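You operate a simulated robot arm through the tools that you are given. There is no shell and no other tool. Be economical: measure what you need, move in short steps, check, and stop when the job is done.

The job below is to be done with a simulated robot arm. You get a single attempt, and the scene is never put back.

JOB
Give the seat of end bell E58 2 shots of grease, then set it on the press table.
Fine: swing the spout aside again; no shot goes astray. Where these are worked on the way, their far stop is far enough and under half their travel is too little: grease spout.

Only the result counts: the job must be done as asked and must still hold three seconds after the hand-in. Knocking over, shifting, dropping, spilling or breaking anything else fails it.

ROBOT AND FRAMES
A 7-joint arm with a two-finger gripper on a trunk, on a base that drives. Base frame: it is fixed to the floor where the robot stands at the start and does not move with it; the origin is under the middle of the robot, x ahead of it, y to its left, z up; the surface under the hand at the start is at about z = 0.82. Readings come in m, degrees, newtons and seconds.
With the tool pointing down near the work surface it reaches from about 0.3 to 0.74 m from the robot's upright axis, wherever it stands. Its first joint turns from -166.0 to 166.0 degrees. Places, roughly: grease plate [0.6, 0.3, 0.8]; grease spout [0.7, 0.4, 0.9]; post of the press table [0.4, 0.6, 0.9]. Payload 1.71 kg.
The TCP is the grasp point between the finger pads, 0.02 m short of the fingertips. In the tool frame z runs along the fingers and y along their closing line. Largest opening 0.096 m; the body of the gripper starts 0.113 m behind the TCP.
Orientation is told as [roll, pitch, yaw] about the base's x, y, z axes, in that order, counted from this pose: with the fingers straight down and closing along the base's y, the tool's x points along the base's -x, its y along +y and its z along -z.

CONTROLS
- The arm moves only by the tool play_rows. Its arguments are lists of equal length, an entry for each row: "claw": the finger opening in m, from 0 to 0.096; "travel": the shift along the tool's x, y, z in units of 30 mm (1.0 is 30 mm), a list of three; "dr": the turn, a rotation vector about the tool's x, y, z in units of 5 degrees (1.0 is 5 degrees), a list of three. In form: {"claw": [claw, ...], "travel": [[tx, ty, tz], ...], "dr": [[rx, ry, rz], ...]}. A call has 1 to 20 rows; each row shifts and turns the commanded pose from where the row before left it, along the tool's axes as they then stand. A call with a number of a shift or a turn outside -1 to 1 is refused whole. A row lasts 0.2 s, in which the tool goes at most 0.05 m and 8.6 degrees; a call with a longer step from one row to the next is refused whole, and so is a gripper value outside its range. A pose out of reach is approached as far as the arm can. The call stops where the force on the tool passes 60 N (or 10 N more than at its start, if that is more) or the arm is blocked; 0.2 s more then pass. Each finger travels about 0.153 m/s and halts on what it meets, pressing with about 33 N; the grip force reading is that of the motor and also rises with nothing between the fingers. The clock runs only during rows and for 0.2 s after the last one: add rows that do not move to give the fingers time. It gives the time, the measured TCP pose, the force on the tool (base axes), the opening and the grip force at its end, in the units of the frame above (readings bear some noise), with the torque about the TCP (base axes, N m) and any sound that the robot's microphone picked up.
- Cameras (640 x 400 px; columns grow to the right, rows downward): "scene" is now at [0.0456, 0.1603, 1.7187]; the picture's right is [0.28, -0.96, -0.00], its down [-0.73, -0.21, -0.65] and it looks along [0.62, 0.19, -0.76] (base axes); focal length 288 px, centre (320, 200). "wrist" rides on the gripper at [0.066, 0.014, -0.145] in the tool frame; the picture's right is [-0.21, 0.98, 0.00], its down [-0.88, -0.18, -0.45] and it looks along [-0.44, -0.09, 0.90] (tool axes); focal length 275 px, centre (320, 200).
- capture(camera): a new picture of that camera. It takes no simulated time.
- raise_lower(by): slides the trunk up (or, below 0, down) by that many m; the arm and the scene camera ride with it, the base frame stays. It gives what a move gives, with no picture.
- drive_base(legs): drives the robot by 1 to 6 legs, each [ahead, turn to the left] in m and degrees, along the robot's own axes; the way and the turn of a leg run together, so that a leg with both is an arc; at most 1.5 m and 180 degrees a leg. The arm and the cameras ride along, it lands a little off, and it stops where it bumps. It gives what a move gives.
- turn_head(pan, tilt): turns the head with the scene camera to pan (to the left, within 155 degrees either way) and tilt (down, from -29 to 69), counted from straight ahead of the robot. It gives what a move gives.
- point_at(camera, pixels): for up to 12 pixels [column, row] of the newest picture of that camera ("zoom" is the newest enlarged one), the place [x, y, z] in the base frame of the surface seen there, good to about 0.002 m. It takes no simulated time.
- zoom(camera, box): a new picture of the part [left, top, right, bottom] of that camera's present view, enlarged. It takes no simulated time.
- sign_off(): hands the job in; it is judged then, once.

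Go step by step. Measure first, check grasps and placings, and put right what went wrong. The budget is 80 turns and 60 pictures, counting those below and the enlarged ones. Unless the task says otherwise, let go and move clear before handing in, and close with one line.

The tools are called after "Call:" as a command line: name --argument value ..., lists and objects as JSON in quotes. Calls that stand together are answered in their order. play_rows: Moves the arm, as the interface text tells. Its arguments: {"type":"object","properties":{"claw":{"type":"array"},"travel":{"type":"array"},"dr":{"type":"array"}},"required":["claw","travel","dr"]} The other tools are called the same way: raise_lower (by) slides the trunk up or down; drive_base (legs) drives the base; turn_head (pan, tilt) turns the head that bears the scene camera; capture (camera) takes a picture; point_at (camera, pixels) gives the place of the surface under pixels of a picture; zoom (camera, box) takes an enlarged picture of a part of a camera's view; sign_off () hands the job in.

At the start:

```text
t: 0.0
ee_pos: [0.4376, 0.3447, 1.3736]
ee_rot: [0.0, 0.0, 0.7]
force: [0.1, 0.3, -0.2]
ft_torque: [0.03, -0.04, 0.0]
gripper_width: 0.0959
gripper_force: 0.0
trunk travel left (down, up): [-0.325, 0.061]
robot x, y, heading: [-0.0023, -0.0135, 0.0]
head pan, tilt: [16.4, 48.8]
```

scene: 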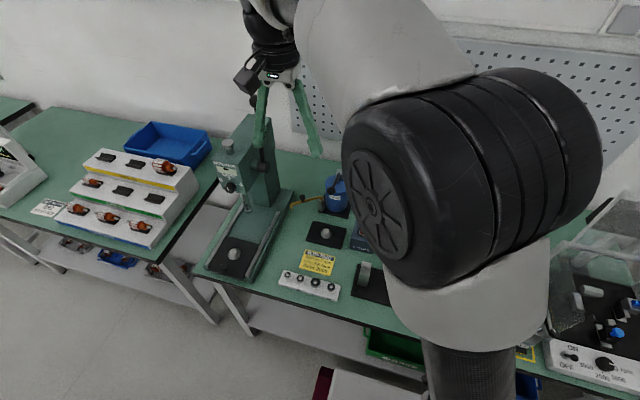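
wrist: 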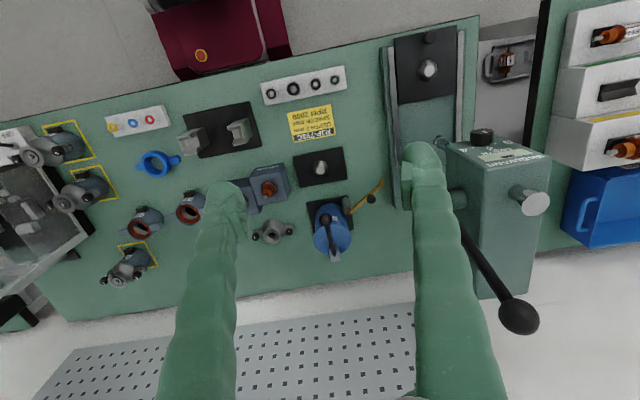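

The wrist view shows the bench: press at right (430,70), grease station with blue can at (330,228), plate with knob at (320,167), and several end bells at left. I'll zoom in to read the labels.

Call:
zoom --camera "wrist" --box '[240, 60, 400, 260]'

Call:
zoom --camera "wrist" --box '[0, 90, 300, 300]'

Call:
zoom --camera "scene" --box '[190, 100, 390, 310]'

```text
2.00 times, centred on (320, 160) of wrist
```

zoom: 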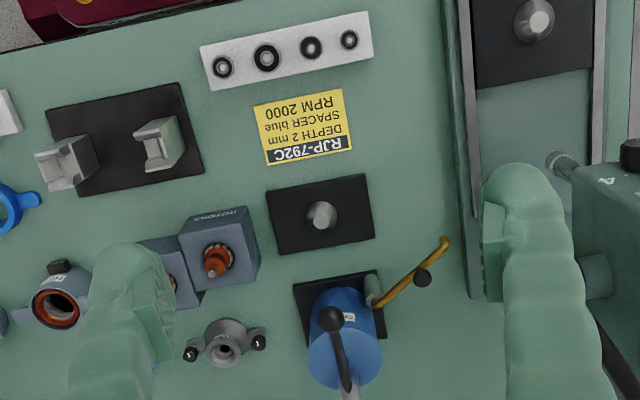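

```text
1.90 times, centred on (150, 195) of wrist
```

zoom: 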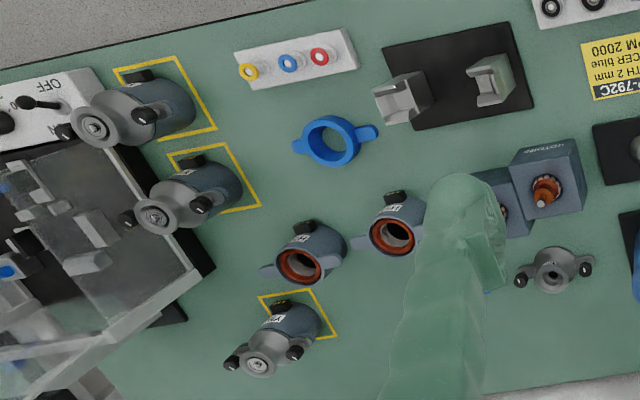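

```text
1.90 times, centred on (290, 205) of scene
```

zoom: 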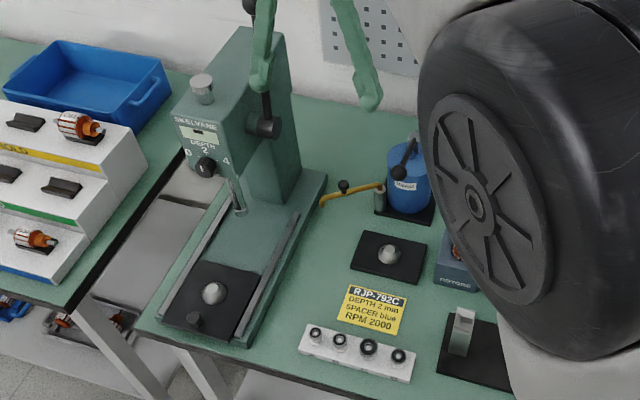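

The loose end bell seems to be at wrist (272,231); others sit on motors. I'll zoom for labels and measure the key points.

Call:
zoom --camera "wrist" --box '[240, 205, 304, 245]'

Call:
zoom --camera "wrist" --box '[20, 110, 116, 170]'

Call:
zoom --camera "wrist" --box '[300, 190, 396, 260]'

Call:
point_at --camera "wrist" --pixels '[[272, 231], [272, 236], [255, 238], [290, 230], [290, 245], [320, 167], [300, 180], [427, 69], [410, 90], [371, 198], [382, 181], [326, 218]]'

```text
10.00 times, centred on (272, 225) of wrist
```

zoom: 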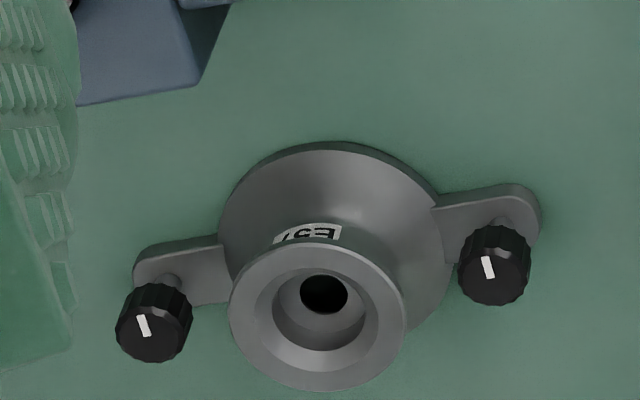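

```text
6.67 times, centred on (68, 140) of wrist
```

zoom: 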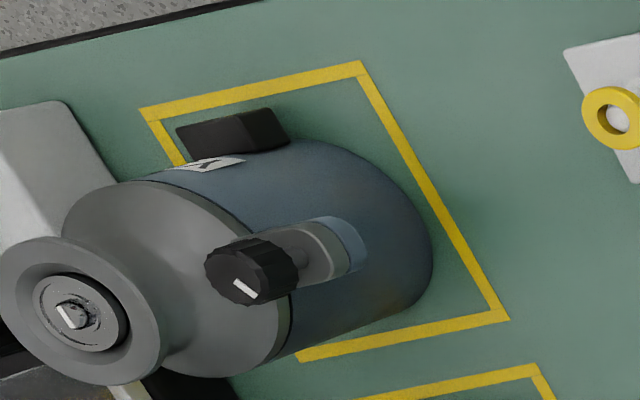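

```text
5.71 times, centred on (348, 225) of wrist
```

zoom: 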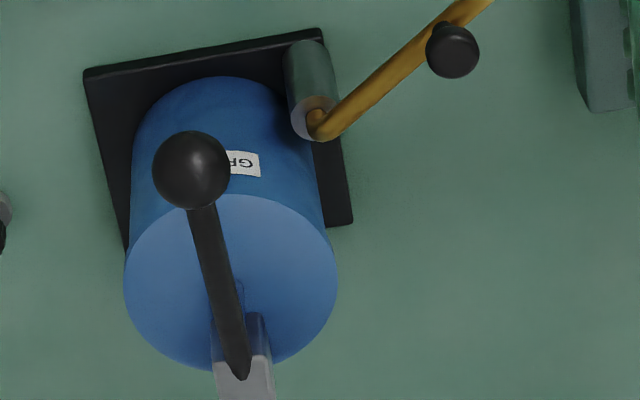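

```text
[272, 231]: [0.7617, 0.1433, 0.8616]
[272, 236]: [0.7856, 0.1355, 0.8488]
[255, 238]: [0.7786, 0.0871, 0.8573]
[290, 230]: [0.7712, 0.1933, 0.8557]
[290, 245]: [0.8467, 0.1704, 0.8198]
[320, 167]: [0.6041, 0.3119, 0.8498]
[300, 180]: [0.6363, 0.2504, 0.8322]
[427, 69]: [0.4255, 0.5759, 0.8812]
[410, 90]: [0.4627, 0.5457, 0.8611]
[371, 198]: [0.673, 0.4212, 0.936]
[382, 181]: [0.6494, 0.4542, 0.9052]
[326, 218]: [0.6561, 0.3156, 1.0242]
```

The label on the loose bell isn't clearly legible yet ("E5?"). I'll move the wrist camera closer, lower and to the right, to read it.

Call:
play_rows --claw '[0.096, 0.096, 0.096, 0.096, 0.096, 0.096, 0.096]' --travel '[[0, -1, 1], [0, -1, 1], [0, -1, 1], [0, -1, 1], [0, -1, 1], [0, -1, 1], [0, 0, 0]]' --dr '[[0, 0, 0], [0, 0, 0], [0, 0, 0], [0, 0, 0], [0, 0, 0], [0, 0, 0], [0, 0, 0]]'

Call:
capture --camera "wrist"

Call:
capture --camera "scene"

```text
t: 1.6
ee_pos: [0.4204, 0.1635, 1.2006]
ee_rot: [0.0, -0.8, 0.8]
force: [-0.5, -0.4, 0.1]
ft_torque: [0.0, -0.01, 0.03]
gripper_width: 0.096
gripper_force: 0.1
trunk travel left (down, up): [-0.325, 0.061]
robot x, y, heading: [-0.0024, -0.0116, -0.2]
head pan, tilt: [16.4, 48.8]
```

```text
51 pictures are left
```

wrist: 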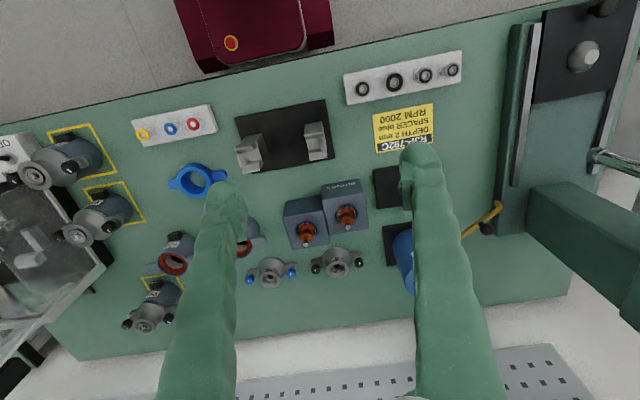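

```text
50 pictures are left
```

scene: 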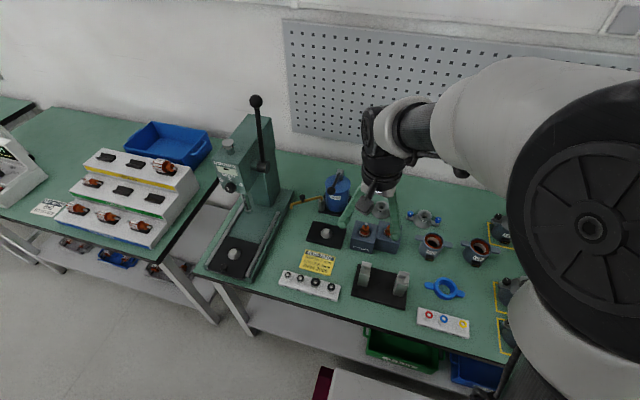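

There are two loose bells, blue-knobbed (270,272) and black-knobbed (338,263). I'll zoom in on both.

Call:
zoom --camera "wrist" --box '[300, 238, 372, 283]'

Call:
zoom --camera "wrist" --box '[234, 248, 306, 293]'

Call:
zoom --camera "scene" --box '[280, 160, 400, 235]'

Call:
point_at --camera "wrist" --pixels '[[338, 255], [316, 268], [359, 261], [338, 268], [270, 270], [315, 285], [310, 210], [340, 200]]'

```text
8.89 times, centred on (336, 260) of wrist
```

zoom: 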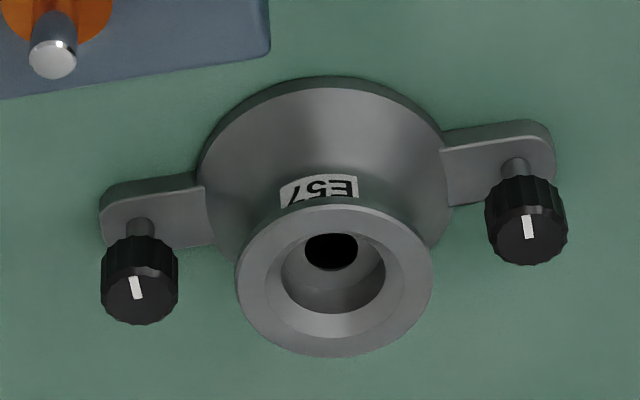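

```text
8.89 times, centred on (270, 270) of wrist
```

zoom: 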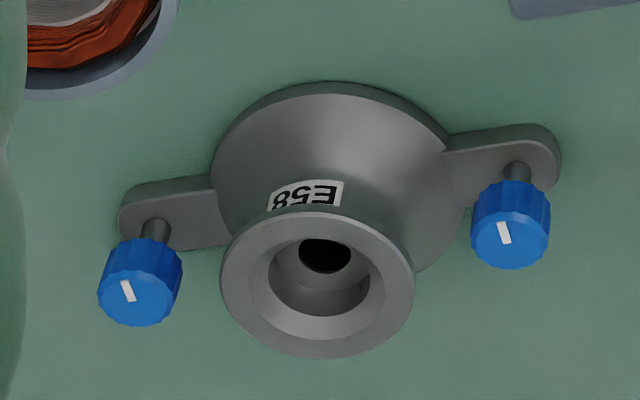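

```text
5.33 times, centred on (340, 198) of scene
```

zoom: 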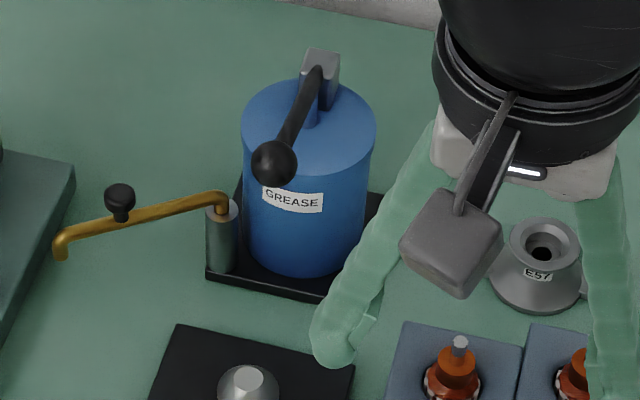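

```text
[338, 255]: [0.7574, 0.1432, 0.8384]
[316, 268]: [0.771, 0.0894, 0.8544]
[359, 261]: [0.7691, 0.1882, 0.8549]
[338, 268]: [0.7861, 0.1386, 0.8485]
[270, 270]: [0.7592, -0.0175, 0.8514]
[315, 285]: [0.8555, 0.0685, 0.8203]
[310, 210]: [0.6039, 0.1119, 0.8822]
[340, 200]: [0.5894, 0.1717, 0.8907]
```

E58 is the blue-knobbed bell at about (0.77,-0.02); E57 is a decoy. It's at the edge of reach, so I check the bench front edge before driving forward.

Call:
turn_head --pan 0 --tilt 60

Call:
capture --camera "scene"

```text
t: 2.4
ee_pos: [0.4201, 0.1638, 1.2015]
ee_rot: [0.0, -0.9, 0.6]
force: [1.1, 0.2, -0.1]
ft_torque: [0.04, 0.04, -0.01]
gripper_width: 0.0959
gripper_force: 0.1
trunk travel left (down, up): [-0.325, 0.061]
robot x, y, heading: [0.0002, -0.0137, 0.2]
head pan, tilt: [0.0, 60.0]
```

```text
46 pictures are left
```

scene: 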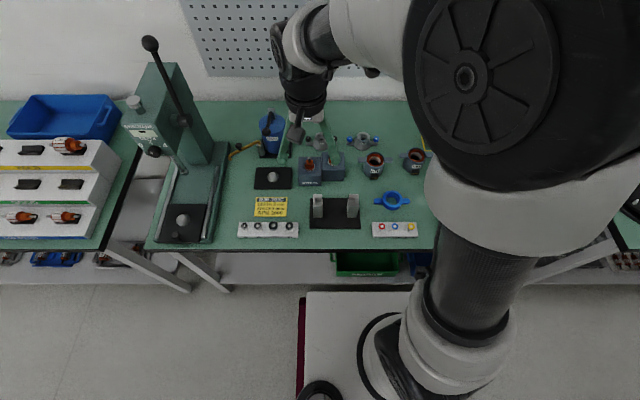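

Call:
point_at --camera "scene" --pixels '[[340, 246], [400, 247], [340, 294], [320, 292], [360, 272], [340, 330], [185, 220], [175, 236]]'

Call:
zoom --camera "scene" --box '[130, 90, 290, 250]'

Call:
zoom --camera "scene" --box '[290, 110, 410, 200]'

```text
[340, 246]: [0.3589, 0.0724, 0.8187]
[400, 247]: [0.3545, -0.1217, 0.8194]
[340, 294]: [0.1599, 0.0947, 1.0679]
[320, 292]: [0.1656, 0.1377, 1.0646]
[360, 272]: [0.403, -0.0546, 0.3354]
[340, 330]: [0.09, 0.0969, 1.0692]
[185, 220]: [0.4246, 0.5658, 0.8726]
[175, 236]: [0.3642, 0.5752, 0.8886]
```

```text
2.50 times, centred on (210, 170) of scene
```

zoom: 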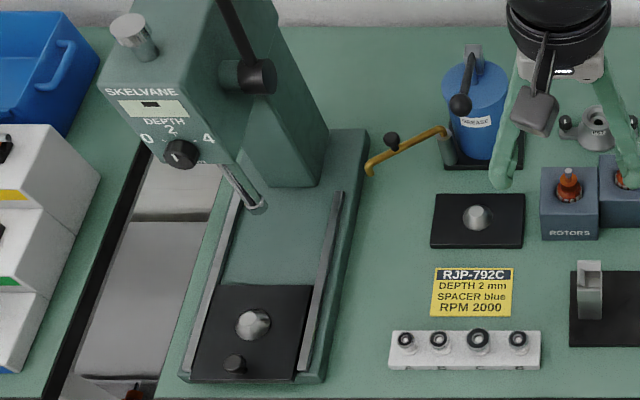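

```text
4.44 times, centred on (350, 155) of scene
```

zoom: 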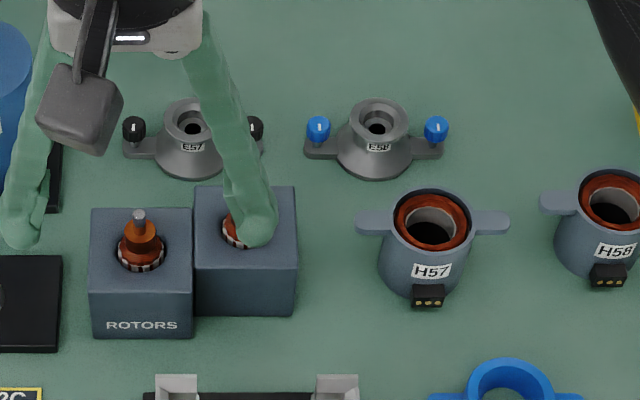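

The robot's front is at x≈0.17 and the bench edge at x≈0.36, so there is room to drive 0.10 m. I'll measure the bell in the zoom first.

Call:
point_at --camera "zoom" --pixels '[[318, 122], [437, 124], [378, 104], [378, 136], [353, 118], [405, 118], [320, 152], [436, 150], [378, 180], [378, 122], [350, 145], [340, 110]]'

Call:
drive_base --legs '[[0.1, 0]]'

```text
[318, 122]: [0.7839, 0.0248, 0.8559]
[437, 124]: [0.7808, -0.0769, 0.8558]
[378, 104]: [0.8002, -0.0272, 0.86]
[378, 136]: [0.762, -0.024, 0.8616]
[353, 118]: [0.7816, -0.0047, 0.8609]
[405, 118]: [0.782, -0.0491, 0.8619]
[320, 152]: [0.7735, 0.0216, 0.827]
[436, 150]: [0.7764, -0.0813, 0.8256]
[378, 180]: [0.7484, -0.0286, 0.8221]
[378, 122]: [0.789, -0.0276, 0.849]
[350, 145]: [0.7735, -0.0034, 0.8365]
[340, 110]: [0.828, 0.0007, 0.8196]
```

```text
t: 3.6
ee_pos: [0.4709, 0.1649, 1.2025]
ee_rot: [0.1, -1.1, 0.8]
force: [-0.3, -0.6, -1.6]
ft_torque: [-0.02, 0.01, -0.02]
gripper_width: 0.0961
gripper_force: 0.1
trunk travel left (down, up): [-0.325, 0.061]
robot x, y, heading: [0.0557, -0.0172, -0.1]
head pan, tilt: [0.0, 60.0]
```

It stopped at 0.056 m (likely near the bench), which still brings E58 into reach. I'll pick with the fingers at 45° to the ears so they stay clear of the knobs. First, turn and lower, then slide over the bell.

Call:
play_rows --claw '[0.08, 0.08, 0.08, 0.08, 0.08, 0.08, 0.08, 0.08, 0.08, 0.08, 0.08, 0.08, 0.08, 0.08, 0.08, 0.08, 0.08, 0.08, 0.08, 0.08]' --travel '[[0, 0, 0.5], [0, 0, 0.5], [0, 0, 0.5], [0, 0, 0.5], [0, 0, 0.5], [0, 0, 0.5], [0, 0, 0.5], [0, 0, 0.5], [0, 0, 0.5], [-0.25, -1, 0], [-0.25, -1, 0], [-0.25, -1, 0], [-0.25, -1, 0], [-0.25, -1, 0], [-0.25, -1, 0], [-0.25, -1, 0], [-0.25, -1, 0], [-0.25, -1, 0], [0, 0, 0], [0, 0, 0]]' --dr '[[0, 0, -1], [0, 0, -1], [0, 0, -1], [0, 0, -1], [0, 0, -1], [0, 0, -1], [0, 0, -1], [0, 0, -1], [0, 0, -1], [0, 0, 0], [0, 0, 0], [0, 0, 0], [0, 0, 0], [0, 0, 0], [0, 0, 0], [0, 0, 0], [0, 0, 0], [0, 0, 0], [0, 0, 0], [0, 0, 0]]'

Call:
capture --camera "wrist"

Call:
zoom --camera "scene" --box '[200, 80, 420, 230]'

```text
t: 7.8
ee_pos: [0.7308, 0.025, 1.0584]
ee_rot: [0.0, 0.0, 45.7]
force: [-0.2, 0.1, 0.9]
ft_torque: [-0.01, 0.04, 0.01]
gripper_width: 0.08
gripper_force: 0.0
trunk travel left (down, up): [-0.325, 0.061]
robot x, y, heading: [0.0587, -0.0115, -0.2]
head pan, tilt: [0.0, 60.0]
```

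```text
43 pictures are left
```

wrist: 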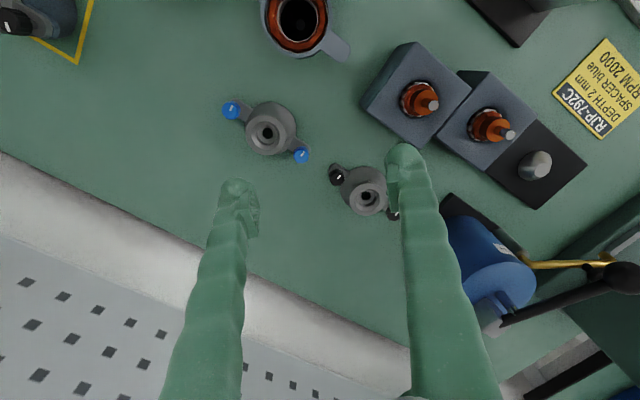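

```text
2.67 times, centred on (310, 155) of scene
```

zoom: 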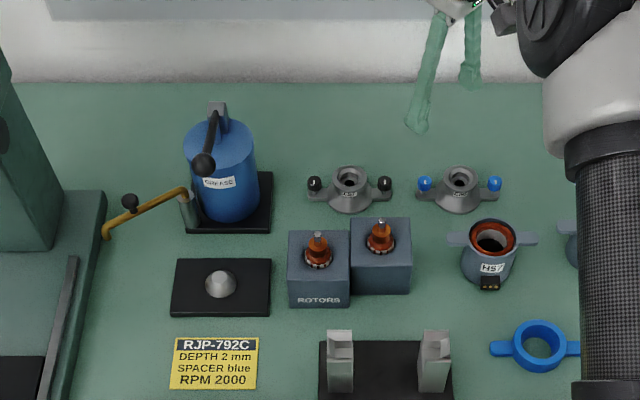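

The wrist view shows E58 at (268,130) with its blue knobs at (230,110) and (302,155). I'll measure it from here, along with the spout, lever and plate.

Call:
point_at --camera "wrist" --pixels '[[230, 111], [302, 155], [251, 133], [282, 132], [267, 116], [267, 149], [536, 164], [585, 150], [540, 208], [600, 262], [628, 278], [530, 264]]'

Call:
point_at --camera "zoom" --pixels '[[107, 236], [129, 203], [186, 192], [190, 222], [205, 165], [216, 105], [188, 232], [272, 232], [174, 314], [270, 314], [220, 276], [107, 225]]'

```text
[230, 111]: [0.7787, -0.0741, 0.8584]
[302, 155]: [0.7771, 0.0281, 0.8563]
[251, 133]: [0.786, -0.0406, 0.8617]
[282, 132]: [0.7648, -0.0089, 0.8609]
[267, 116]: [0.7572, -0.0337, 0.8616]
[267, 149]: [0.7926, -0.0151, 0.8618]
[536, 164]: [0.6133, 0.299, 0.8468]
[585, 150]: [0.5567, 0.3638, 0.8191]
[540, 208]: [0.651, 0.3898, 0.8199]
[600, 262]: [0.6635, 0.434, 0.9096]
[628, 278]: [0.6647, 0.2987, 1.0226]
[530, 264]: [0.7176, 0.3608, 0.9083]
```

```text
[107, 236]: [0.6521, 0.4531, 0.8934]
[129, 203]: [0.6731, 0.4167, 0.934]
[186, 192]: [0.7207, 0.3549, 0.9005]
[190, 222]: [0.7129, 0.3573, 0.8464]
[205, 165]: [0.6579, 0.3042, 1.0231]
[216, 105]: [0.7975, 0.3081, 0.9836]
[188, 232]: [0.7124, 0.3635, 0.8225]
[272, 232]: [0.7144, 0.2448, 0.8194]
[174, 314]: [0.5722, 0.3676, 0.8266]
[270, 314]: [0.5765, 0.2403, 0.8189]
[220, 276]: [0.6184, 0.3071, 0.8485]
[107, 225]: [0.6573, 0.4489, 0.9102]
```

E58's centre comes out at about (0.777,-0.024) with the boss top at z≈0.8615. Moving over it and descending to 0.90, then re-checking.

Call:
play_rows --claw '[0.08, 0.08, 0.08, 0.08, 0.08, 0.08, 0.08, 0.08, 0.08, 0.08]' --travel '[[0.05, -0.75, 0], [0.05, -0.75, 0], [0, -0.743, 0], [0, 0, 0.9], [0, 0, 0.9], [0, 0, 0.9], [0, 0, 0.9], [0, 0, 0.9], [0, 0, 0.7], [0, 0, 0]]' --dr '[[0, 0, 0], [0, 0, 0], [0, 0, 0], [0, 0, 0], [0, 0, 0], [0, 0, 0], [0, 0, 0], [0, 0, 0], [0, 0, 0], [0, 0, 0]]'

Call:
capture --camera "wrist"

```text
t: 8.7
ee_pos: [0.7885, -0.0245, 1.0364]
ee_rot: [0.8, 0.8, 45.7]
force: [0.4, -0.2, -0.1]
ft_torque: [-0.02, 0.1, 0.02]
gripper_width: 0.0799
gripper_force: 0.1
trunk travel left (down, up): [-0.325, 0.061]
robot x, y, heading: [0.057, -0.0181, 0.0]
head pan, tilt: [0.0, 60.0]
stopped in row 4: the arm was blocked; the commanded pose is now the measured one
```

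```text
41 pictures are left
```

wrist: 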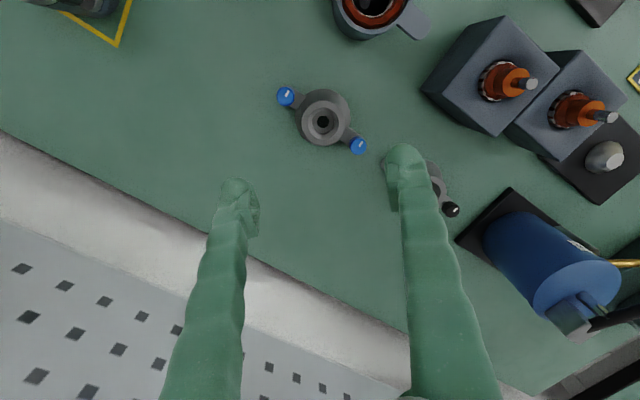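

The arm was blocked at its reach limit with the trunk high (no contact force). I'll lower the trunk by 0.13 m, which brings the hand straight down to about z=0.905.

Call:
raise_lower --by -0.13

Call:
capture --camera "wrist"

```text
t: 10.2
ee_pos: [0.7876, -0.0244, 0.9117]
ee_rot: [0.5, 0.5, 45.7]
force: [0.4, 0.2, 0.6]
ft_torque: [-0.01, 0.01, -0.04]
gripper_width: 0.0799
gripper_force: 0.0
trunk travel left (down, up): [-0.195, 0.191]
robot x, y, heading: [0.0538, -0.0135, 0.2]
head pan, tilt: [0.0, 60.0]
```

```text
40 pictures are left
```

wrist: 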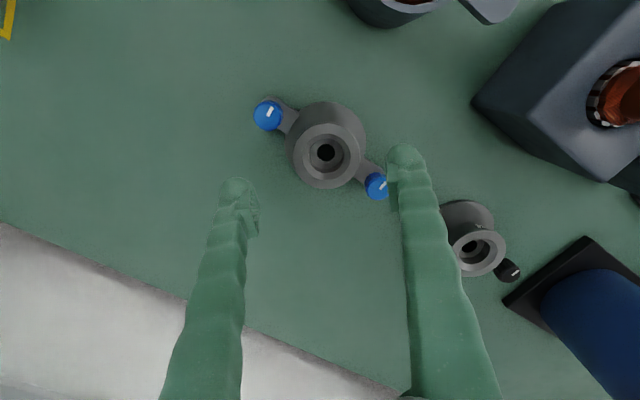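

E58's boss is at (327,152), slightly toward the robot from the hand. I'll measure its rim precisely.

Call:
point_at --camera "wrist" --pixels '[[295, 155], [359, 155], [327, 124], [326, 187], [267, 114], [376, 188], [327, 152], [296, 135], [363, 140], [320, 105], [340, 185], [305, 175]]'

Call:
zoom --camera "wrist" --box '[240, 80, 420, 210]'

```text
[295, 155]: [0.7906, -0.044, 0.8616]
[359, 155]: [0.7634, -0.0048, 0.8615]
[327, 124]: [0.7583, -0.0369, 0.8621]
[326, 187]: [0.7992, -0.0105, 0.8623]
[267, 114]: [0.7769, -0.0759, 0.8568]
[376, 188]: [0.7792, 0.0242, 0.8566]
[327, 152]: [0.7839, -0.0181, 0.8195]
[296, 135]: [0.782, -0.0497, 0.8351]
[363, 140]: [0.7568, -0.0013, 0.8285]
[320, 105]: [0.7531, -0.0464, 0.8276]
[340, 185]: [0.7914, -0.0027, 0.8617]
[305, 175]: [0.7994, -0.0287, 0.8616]
```

```text
3.08 times, centred on (330, 145) of wrist
```

zoom: 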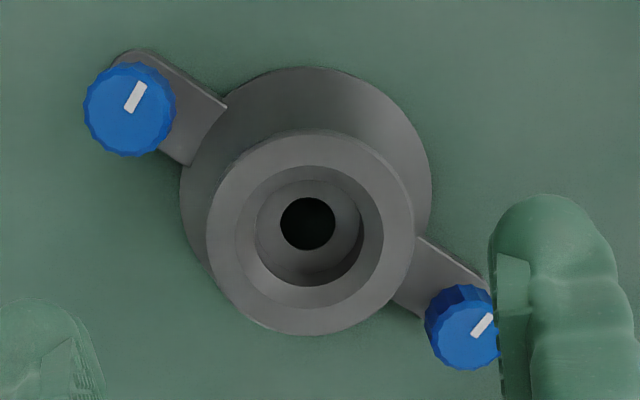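

Boss: Ø0.048, centre (0.778,-0.025). Correct by tool (+7, +6.5 mm) and descend to z=0.859, then close.

Call:
play_rows --claw '[0.08, 0.08, 0.08, 0.08, 0.08]' --travel '[[0.237, 0.217, 0], [0, 0, 0.6], [0, 0, 0.6], [0, 0, 0.55], [0, 0, 0]]' --dr '[[0, 0, 0], [0, 0, 0], [0, 0, 0], [0, 0, 0], [0, 0, 0]]'

Call:
capture --camera "wrist"

```text
t: 11.4
ee_pos: [0.777, -0.0263, 0.8601]
ee_rot: [0.3, 0.5, 45.7]
force: [-0.8, -0.2, 0.2]
ft_torque: [-0.02, 0.01, 0.01]
gripper_width: 0.0802
gripper_force: 0.0
trunk travel left (down, up): [-0.195, 0.191]
robot x, y, heading: [0.0517, -0.0152, -0.2]
head pan, tilt: [0.0, 60.0]
```

```text
38 pictures are left
```

wrist: 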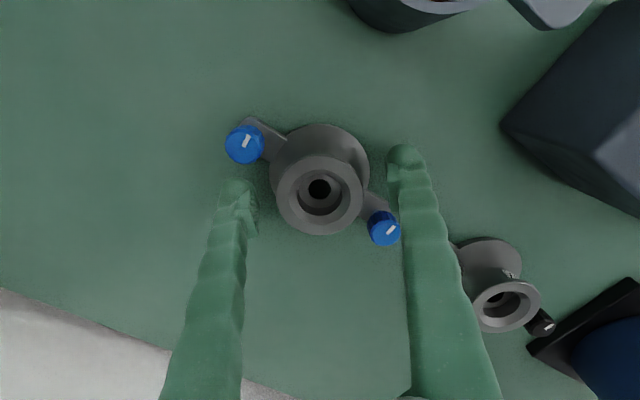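

Centred at (320,195) between the fingers, with the knobs clear. Closing.

Call:
play_rows --claw '[0.06, 0.045, 0.04, 0.04, 0.04]' --travel '[[0, 0, 0], [0, 0, 0], [0, 0, 0], [0, 0, 0], [0, 0, -0.2]]' --dr '[[0, 0, 0], [0, 0, 0], [0, 0, 0], [0, 0, 0], [0, 0, 0]]'

```text
t: 12.6
ee_pos: [0.7772, -0.0255, 0.8648]
ee_rot: [0.4, 0.5, 45.7]
force: [0.1, 0.7, 0.2]
ft_torque: [-0.01, -0.01, -0.03]
gripper_width: 0.0496
gripper_force: 33.1
trunk travel left (down, up): [-0.195, 0.191]
robot x, y, heading: [0.0547, -0.0154, 0.0]
head pan, tilt: [0.0, 60.0]
```

Held: opening 0.0496 m, 33 N. Lift to about z=0.97 and carry diagonally toward the plate, clearing the rotors.

Call:
play_rows --claw '[0.04, 0.04, 0.04, 0.04, 0.04, 0.04, 0.04, 0.04, 0.04, 0.04, 0.04, 0.04, 0.04, 0.04]' --travel '[[0, 0, -0.9], [0, 0, -0.9], [0, 0.3, -0.9], [0, 0.5, -0.9], [0.03, 0.9, 0], [0.03, 0.9, 0], [0.03, 0.9, 0], [0.03, 0.9, 0], [0.03, 0.9, 0], [0.03, 0.9, 0], [0.03, 0.9, 0], [0.03, 0.9, 0], [0.03, 0.6, 0], [0, 0, 0]]' --dr '[[0, 0, 0], [0, 0, 0], [0, 0, 0], [0, 0, 0], [0, 0, 0], [0, 0, 0], [0, 0, 0], [0, 0, 0], [0, 0, 0], [0, 0, 0], [0, 0, 0], [0, 0, 0], [0, 0, 0], [0, 0, 0]]'

Call:
play_rows --claw '[0.04, 0.04, 0.04, 0.04, 0.04, 0.04, 0.04, 0.04, 0.04, 0.04]' --travel '[[0, 0, 0], [0, 0, 0], [0, 0, 0], [0, 0, 0], [0, 0, 0], [0, 0, 0], [0, 0, 0], [0, 0, 0], [0, 0, 0], [0, 0, 0]]' --dr '[[0, 0, 1], [0, 0, 1], [0, 0, 1], [0, 0, 1], [0, 0, 1], [0, 0, 1], [0, 0, 1], [0, 0, 1], [0, 0, 1], [0, 0, 0]]'

Call:
capture --camera "wrist"

Call:
capture --camera "scene"

```text
t: 15.6
ee_pos: [0.5892, 0.1502, 0.9762]
ee_rot: [0.6, 0.4, 45.6]
force: [-0.6, -0.3, -1.2]
ft_torque: [0.04, 0.01, 0.01]
gripper_width: 0.0498
gripper_force: 33.4
trunk travel left (down, up): [-0.195, 0.191]
robot x, y, heading: [0.0555, -0.0157, 0.3]
head pan, tilt: [0.0, 60.0]
```

```text
t: 17.8
ee_pos: [0.5903, 0.1487, 0.9751]
ee_rot: [0.1, 0.7, 0.6]
force: [0.2, 0.6, -0.7]
ft_torque: [0.03, 0.02, 0.0]
gripper_width: 0.0496
gripper_force: 33.0
trunk travel left (down, up): [-0.195, 0.191]
robot x, y, heading: [0.0551, -0.0177, 0.2]
head pan, tilt: [0.0, 60.0]
```

```text
37 pictures are left
```

wrist: 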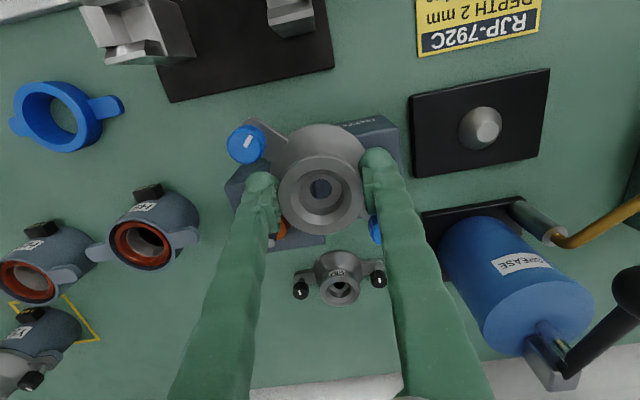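

```text
36 pictures are left
```

scene: 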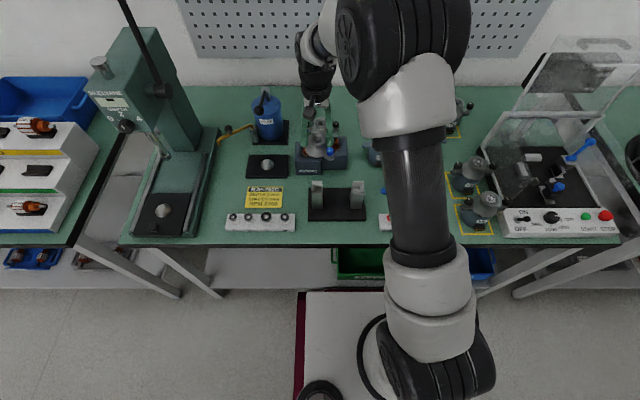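

The plate and its dome are clearly visible at (480,128) in the wrist view. Measuring its corners and dome.

Call:
point_at --camera "wrist" --pixels '[[412, 98], [547, 70], [539, 156], [418, 175], [459, 127], [503, 130], [482, 108], [480, 149], [488, 132], [513, 203], [555, 238], [548, 215]]'

Call:
zoom --camera "wrist" --box '[400, 60, 560, 190]'

Call:
zoom --camera "scene" --box '[200, 80, 360, 200]'

```text
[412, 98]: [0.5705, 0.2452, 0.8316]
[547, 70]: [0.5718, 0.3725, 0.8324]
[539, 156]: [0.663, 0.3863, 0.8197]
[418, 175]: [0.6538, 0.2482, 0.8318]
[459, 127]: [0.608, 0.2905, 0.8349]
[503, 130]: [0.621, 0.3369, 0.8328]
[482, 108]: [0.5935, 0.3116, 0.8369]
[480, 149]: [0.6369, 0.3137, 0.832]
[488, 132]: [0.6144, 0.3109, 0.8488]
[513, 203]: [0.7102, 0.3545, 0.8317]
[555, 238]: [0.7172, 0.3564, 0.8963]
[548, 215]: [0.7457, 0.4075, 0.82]
```

```text
3.08 times, centred on (480, 125) of wrist
```

zoom: 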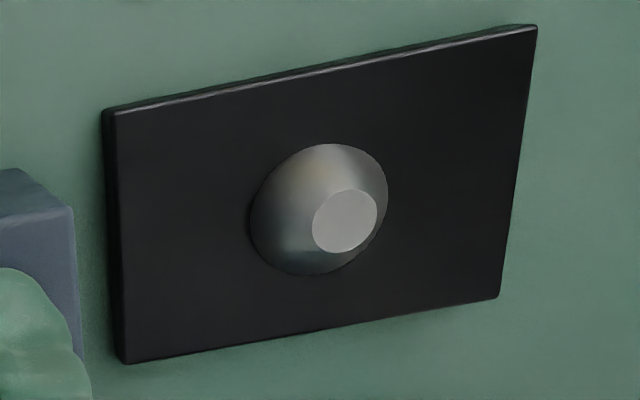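

```text
3.33 times, centred on (280, 140) of scene
```

zoom: 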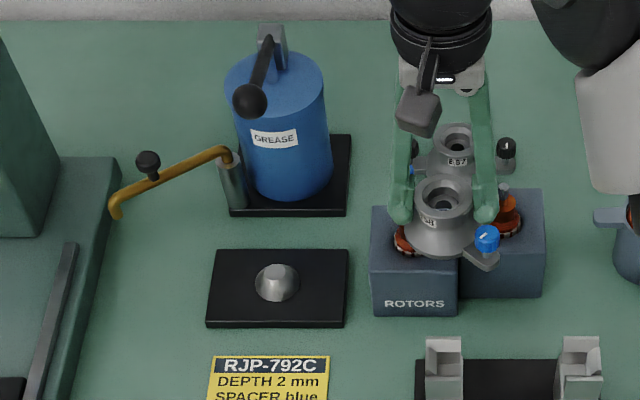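

The plate's dome is at (0.614,0.310), with plate top z=0.832 and dome top 0.849. I'll move the bell over it, staying at z≈0.975.

Call:
play_rows --claw '[0.04, 0.04, 0.04, 0.04, 0.04, 0.04, 0.04, 0.04]' --travel '[[-0.141, 0.897, 0], [-0.141, 0.897, 0], [-0.141, 0.897, 0], [-0.141, 0.897, 0], [-0.141, 0.897, 0], [-0.141, 0.897, 0], [0, 0, 0], [0, 0, 0]]' --dr '[[0, 0, 0], [0, 0, 0], [0, 0, 0], [0, 0, 0], [0, 0, 0], [0, 0, 0], [0, 0, 0], [0, 0, 0]]'

Call:
capture --camera "wrist"

Call:
zoom --camera "scene" --box '[180, 60, 340, 190]'

```text
t: 19.6
ee_pos: [0.6122, 0.3095, 0.9765]
ee_rot: [0.0, 0.7, 0.7]
force: [-0.2, 0.6, -1.2]
ft_torque: [-0.03, 0.0, -0.02]
gripper_width: 0.0496
gripper_force: 33.3
trunk travel left (down, up): [-0.195, 0.191]
robot x, y, heading: [0.0534, -0.0108, 0.1]
head pan, tilt: [0.0, 60.0]
```

```text
33 pictures are left
```

wrist: 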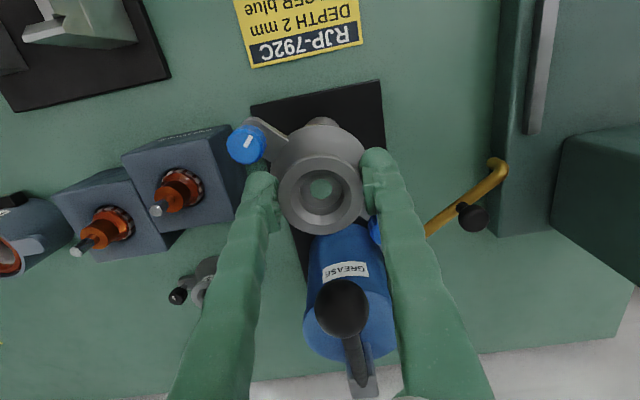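

```text
3.08 times, centred on (260, 125) of scene
```

zoom: 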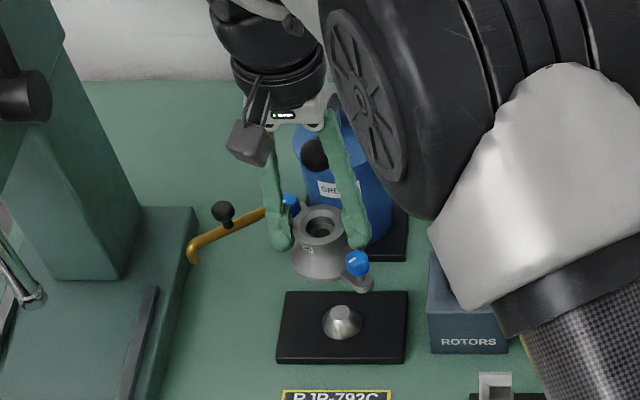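

The bell is over the dome at (340,320 in zoom). Lowering it to the plate.

Call:
play_rows --claw '[0.04, 0.04, 0.04, 0.04, 0.04, 0.04, 0.04, 0.04]' --travel '[[-0.06, 0, 0.8], [0, 0, 0.8], [0, 0, 0.8], [0, 0, 0.6], [0, 0, 0.2], [0, 0, 0.1], [0, 0, 0.05], [0, 0, 0]]' --dr '[[0, 0, 0], [0, 0, 0], [0, 0, 0], [0, 0, 0], [0, 0, 0], [0, 0, 0], [0, 0, 0], [0, 0, 0]]'

Call:
zoom --camera "scene" --box '[200, 80, 320, 190]'

```text
t: 21.4
ee_pos: [0.6131, 0.3095, 0.8763]
ee_rot: [0.1, 0.8, 0.7]
force: [-3.0, 3.6, 9.0]
ft_torque: [0.33, 0.19, -0.03]
gripper_width: 0.0495
gripper_force: 33.1
trunk travel left (down, up): [-0.195, 0.191]
robot x, y, heading: [0.0554, -0.0134, -0.4]
head pan, tilt: [0.0, 60.0]
```

```text
3.64 times, centred on (260, 135) of scene
```

zoom: 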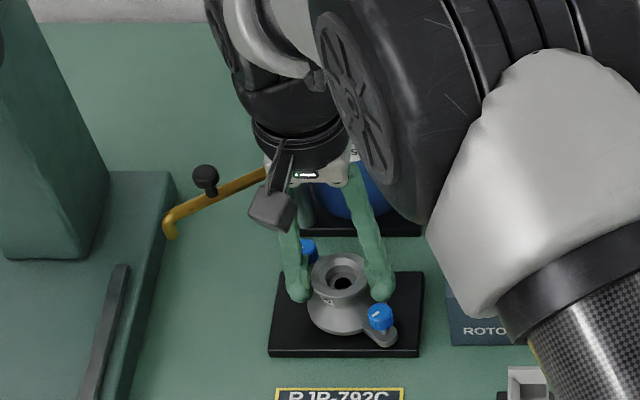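

Contact at 0.8763 with a small sideways reaction from the cone. I'll comply (−x, +y by 1.5 mm) and lower a little more.

Call:
play_rows --claw '[0.04, 0.04, 0.04, 0.04]' --travel '[[0.05, 0.06, 0], [0.02, 0.02, 0.06], [0, 0, 0.06], [0, 0, 0]]' --dr '[[0, 0, 0], [0, 0, 0], [0, 0, 0], [0, 0, 0]]'

```text
t: 22.4
ee_pos: [0.6115, 0.3108, 0.8724]
ee_rot: [0.1, 0.5, 0.6]
force: [-0.4, -3.0, 8.9]
ft_torque: [0.26, -0.39, -0.12]
gripper_width: 0.0496
gripper_force: 32.7
trunk travel left (down, up): [-0.195, 0.191]
robot x, y, heading: [0.0556, -0.0148, -0.1]
head pan, tilt: [0.0, 60.0]
```

It's seated at the predicted height (0.8724). Release and rise.

Call:
play_rows --claw '[0.06, 0.075, 0.075, 0.075, 0.075, 0.075, 0.075, 0.075, 0.075]' --travel '[[0, 0, 0], [0, 0, 0], [0, 0, 0], [0, 0, -0.5], [0.2, 0, -1], [0.3, 0, -1], [0.5, 0, -1], [0.5, 0, -1], [0, 0, 0]]' --dr '[[0, 0, 0], [0, 0, 0], [0, 0, 0], [0, 0, 0], [0, 0, 0], [0, 0, 0], [0, 0, 0], [0, 0, 0], [0, 0, 0]]'

Call:
capture --camera "wrist"

```text
t: 24.4
ee_pos: [0.5682, 0.3102, 1.0071]
ee_rot: [0.0, 0.8, 0.6]
force: [0.4, 0.5, -0.3]
ft_torque: [-0.01, -0.01, 0.03]
gripper_width: 0.0747
gripper_force: 0.2
trunk travel left (down, up): [-0.195, 0.191]
robot x, y, heading: [0.0567, -0.013, -0.2]
head pan, tilt: [0.0, 60.0]
```

```text
30 pictures are left
```

wrist: 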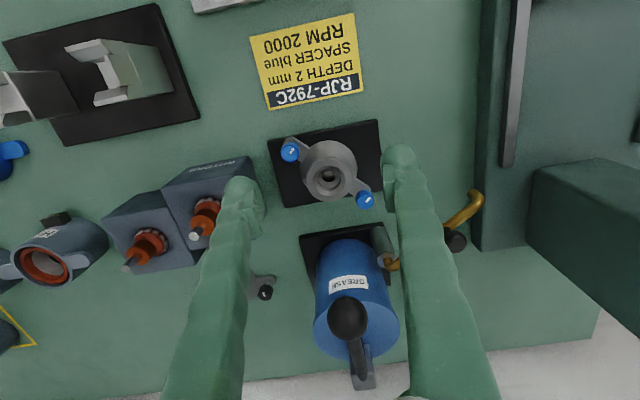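

The bell sits on the plate at (328,172). I'll measure its rim for level, plus the spout tip (476,195), knob (455,240) and pivot (390,262).

Call:
point_at --camera "wrist" --pixels '[[306, 170], [353, 174], [330, 150], [330, 198], [290, 153], [365, 200], [475, 194], [481, 200], [458, 238], [386, 256], [445, 222], [392, 266]]'

Call:
zoom --camera "wrist" --box '[360, 170, 500, 290]'

```text
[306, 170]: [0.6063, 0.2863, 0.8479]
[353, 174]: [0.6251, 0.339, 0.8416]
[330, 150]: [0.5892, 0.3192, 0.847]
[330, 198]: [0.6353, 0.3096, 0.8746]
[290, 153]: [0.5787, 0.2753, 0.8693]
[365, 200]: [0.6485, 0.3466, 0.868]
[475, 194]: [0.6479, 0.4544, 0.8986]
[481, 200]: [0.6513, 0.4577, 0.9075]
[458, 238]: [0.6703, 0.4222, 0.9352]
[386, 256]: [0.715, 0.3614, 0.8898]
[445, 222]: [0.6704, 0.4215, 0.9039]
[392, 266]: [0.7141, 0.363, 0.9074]
```

```text
3.33 times, centred on (430, 230) of wrist
```

zoom: 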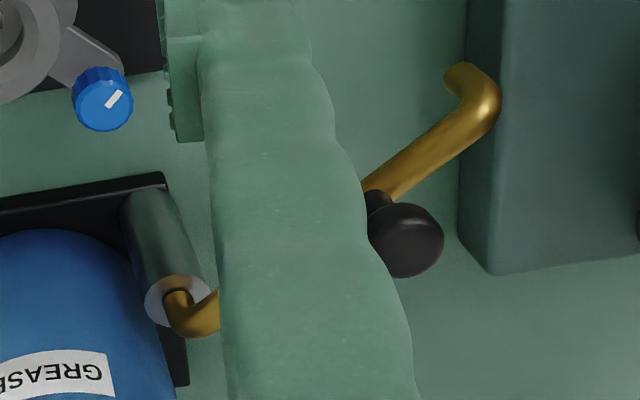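

The bell is level, centred at (0.6136,0.311). The spout pivot is near (0.717,0.359) and its knob at (0.670,0.422,0.935). I'll grip the knob with the hand pitched back to stay clear of the pump lever ball, so next I measure the press column nearby and check the knob.

Call:
point_at --camera "wrist" --pixels '[[540, 172], [540, 230], [620, 170], [500, 245], [482, 240], [490, 150], [510, 160], [348, 318], [366, 378], [620, 310], [590, 310], [452, 240]]'

Call:
zoom --camera "scene" --box '[190, 70, 310, 190]'

```text
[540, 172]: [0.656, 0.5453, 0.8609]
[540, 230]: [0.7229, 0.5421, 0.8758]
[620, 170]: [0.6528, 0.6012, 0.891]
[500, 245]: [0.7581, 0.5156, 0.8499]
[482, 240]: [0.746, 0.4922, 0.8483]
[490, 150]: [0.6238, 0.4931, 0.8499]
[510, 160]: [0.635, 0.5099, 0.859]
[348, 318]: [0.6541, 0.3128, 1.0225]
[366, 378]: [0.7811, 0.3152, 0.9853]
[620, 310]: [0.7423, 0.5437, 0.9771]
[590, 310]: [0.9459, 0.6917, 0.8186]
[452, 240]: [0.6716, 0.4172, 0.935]
```

```text
3.33 times, centred on (250, 130) of scene
```

zoom: 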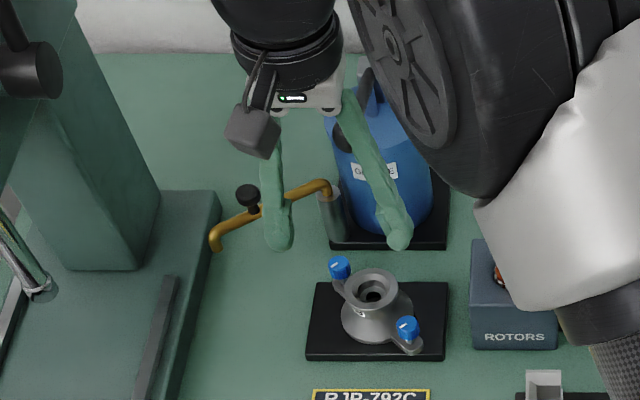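

Call:
point_at --camera "zoom" --pixels '[[30, 70], [55, 70], [10, 30], [65, 150], [248, 188], [248, 205], [240, 195], [258, 195], [214, 240], [325, 185]]'

```text
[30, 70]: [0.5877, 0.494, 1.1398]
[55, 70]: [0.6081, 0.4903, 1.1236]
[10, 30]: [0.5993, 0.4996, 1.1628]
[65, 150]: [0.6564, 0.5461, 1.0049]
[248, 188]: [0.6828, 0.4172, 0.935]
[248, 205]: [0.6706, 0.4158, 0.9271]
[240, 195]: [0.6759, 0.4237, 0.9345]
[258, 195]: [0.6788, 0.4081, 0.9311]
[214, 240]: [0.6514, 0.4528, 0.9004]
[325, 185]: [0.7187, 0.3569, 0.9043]
```

The knob is at about (0.6745,0.4185) and the press hub at y≥0.49, which leaves room. I'll pitch the fingers forward by 25°, move left, then forward to above the knob.

Call:
play_rows --claw '[0.05, 0.05, 0.05, 0.05, 0.05, 0.05, 0.05, 0.05, 0.05, 0.05, 0.05, 0.05, 0.05, 0.05]' --travel '[[0, 0, 0], [0, 0, 0], [0, 0, 0], [0, 0, 0], [0, 0, 0], [0, 0.9, 0], [0, 0.9, 0], [0, 0.9, 0], [0, 0.9, 0], [-0.74, 0, 0.5], [-0.74, 0, 0.5], [-0.74, 0, 0.5], [-0.74, 0, 0.5], [0, 0, 0]]' --dr '[[0, -1, 0], [0, -1, 0], [0, -1, 0], [0, -1, 0], [0, -1, 0], [0, 0, 0], [0, 0, 0], [0, 0, 0], [0, 0, 0], [0, 0, 0], [0, 0, 0], [0, 0, 0], [0, 0, 0], [0, 0, 0]]'

Call:
capture --camera "wrist"

Call:
capture --camera "scene"

```text
t: 27.4
ee_pos: [0.6733, 0.4204, 0.9876]
ee_rot: [0.1, -24.2, 0.7]
force: [-0.6, -0.9, -0.5]
ft_torque: [-0.05, -0.02, -0.01]
gripper_width: 0.0501
gripper_force: 0.1
trunk travel left (down, up): [-0.195, 0.191]
robot x, y, heading: [0.0561, -0.0133, 0.2]
head pan, tilt: [0.0, 60.0]
```

```text
27 pictures are left
```

wrist: 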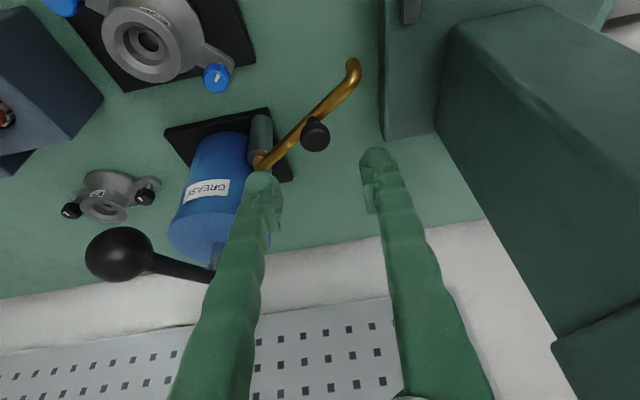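

```text
26 pictures are left
```

scene: 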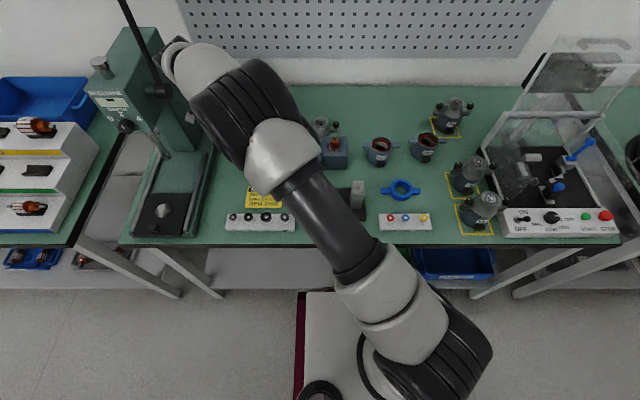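

The knob is at (315,134) between the fingers. Measuring its edges.

Call:
point_at --camera "wrist" --pixels '[[304, 134], [328, 134], [316, 120], [317, 149], [318, 134], [353, 65], [290, 138], [335, 100], [263, 160]]'

```text
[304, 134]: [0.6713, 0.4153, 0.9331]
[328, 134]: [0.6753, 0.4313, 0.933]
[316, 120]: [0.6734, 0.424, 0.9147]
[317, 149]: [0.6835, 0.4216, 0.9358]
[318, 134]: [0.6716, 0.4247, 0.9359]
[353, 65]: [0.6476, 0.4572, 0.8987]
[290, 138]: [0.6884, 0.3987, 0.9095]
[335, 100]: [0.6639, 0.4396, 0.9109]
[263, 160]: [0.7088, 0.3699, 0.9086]
```

Knob centre ≈ (0.675,0.423), with the rod top at 0.910. Descend to z=0.935 and close on the knob.

Call:
play_rows --claw '[0.05, 0.05, 0.05, 0.05, 0.03, 0.012, 0.012, 0.012]' --travel '[[0.22, 0.03, 0.542], [0.22, 0.03, 0.542], [0.22, 0.03, 0.542], [0, 0, 0], [0, 0, 0], [0, 0, 0], [0, 0, 0], [0, 0, 0]]' --dr '[[0, 0, 0], [0, 0, 0], [0, 0, 0], [0, 0, 0], [0, 0, 0], [0, 0, 0], [0, 0, 0], [0, 0, 0]]'

Call:
capture --camera "wrist"

```text
t: 29.2
ee_pos: [0.6752, 0.4197, 0.9363]
ee_rot: [0.0, -24.2, 0.4]
force: [0.4, -11.9, -3.9]
ft_torque: [-0.13, -0.05, -0.14]
gripper_width: 0.0199
gripper_force: 35.0
trunk travel left (down, up): [-0.195, 0.191]
robot x, y, heading: [0.0574, -0.0162, -0.2]
head pan, tilt: [0.0, 60.0]
```

```text
25 pictures are left
```

wrist: 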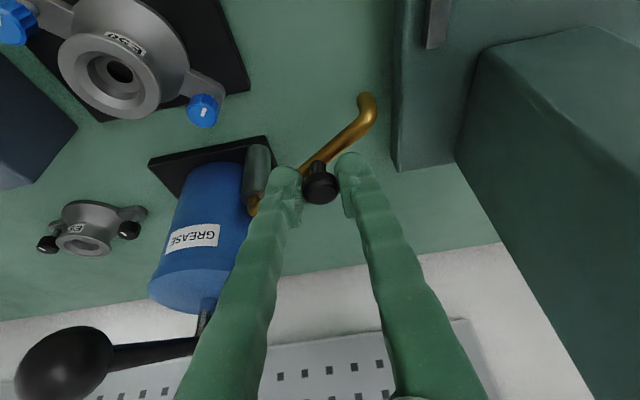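

The knob is gripped (0.0199 m). I'll swing it along its arc about the pivot (0.7175,0.3585), half of it first.

Call:
play_rows --claw '[0.012, 0.012, 0.012, 0.012, 0.012]' --travel '[[0.304, -0.377, -0.137], [0.255, -0.33, -0.115], [0.2, -0.373, -0.09], [0.137, -0.407, -0.062], [0, 0, 0]]' --dr '[[0, 0, 0], [0, 0, 0], [0, 0, 0], [0, 0, 0], [0, 0, 0]]'

Call:
capture --camera "wrist"

```text
t: 30.4
ee_pos: [0.6451, 0.3803, 0.9358]
ee_rot: [0.0, -24.0, 0.7]
force: [-9.7, 9.7, -5.7]
ft_torque: [0.1, 0.4, 0.49]
gripper_width: 0.02
gripper_force: 35.2
trunk travel left (down, up): [-0.195, 0.191]
robot x, y, heading: [0.0567, -0.0162, 0.3]
head pan, tilt: [0.0, 60.0]
```

```text
24 pictures are left
```

wrist: 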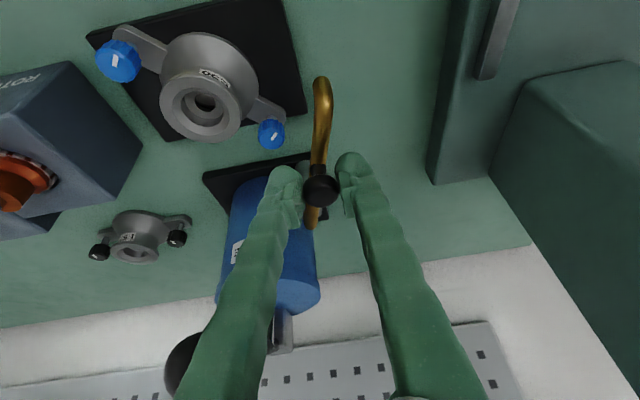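

The spout is swinging with light forces. Continue through the second half to the far stop.

Call:
play_rows --claw '[0.012, 0.012, 0.012, 0.012, 0.012]' --travel '[[0.1, -0.423, -0.04], [0, -0.433, 0], [-0.064, -0.427, 0.029], [-0.11, -0.34, 0.05], [0, 0, 0]]' --dr '[[0, 0, 0], [0, 0, 0], [0, 0, 0], [0, 0, 0], [0, 0, 0]]'

Call:
capture --camera "wrist"

```text
t: 31.6
ee_pos: [0.6516, 0.3309, 0.9351]
ee_rot: [0.1, -24.2, 0.7]
force: [8.6, 9.0, -18.8]
ft_torque: [-0.03, -0.16, 0.44]
gripper_width: 0.0188
gripper_force: 35.2
trunk travel left (down, up): [-0.195, 0.191]
robot x, y, heading: [0.0579, -0.0153, -0.2]
head pan, tilt: [0.0, 60.0]
```

```text
23 pictures are left
```

wrist: 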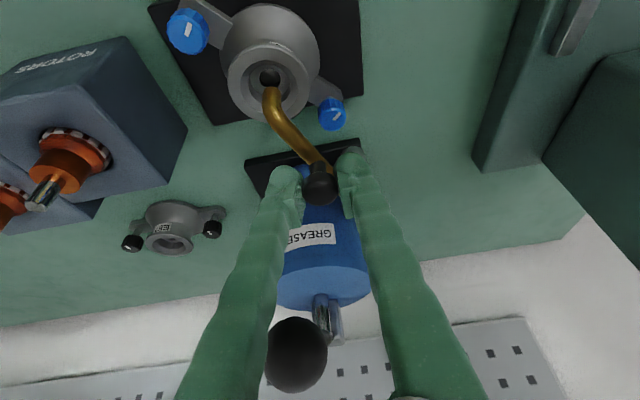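

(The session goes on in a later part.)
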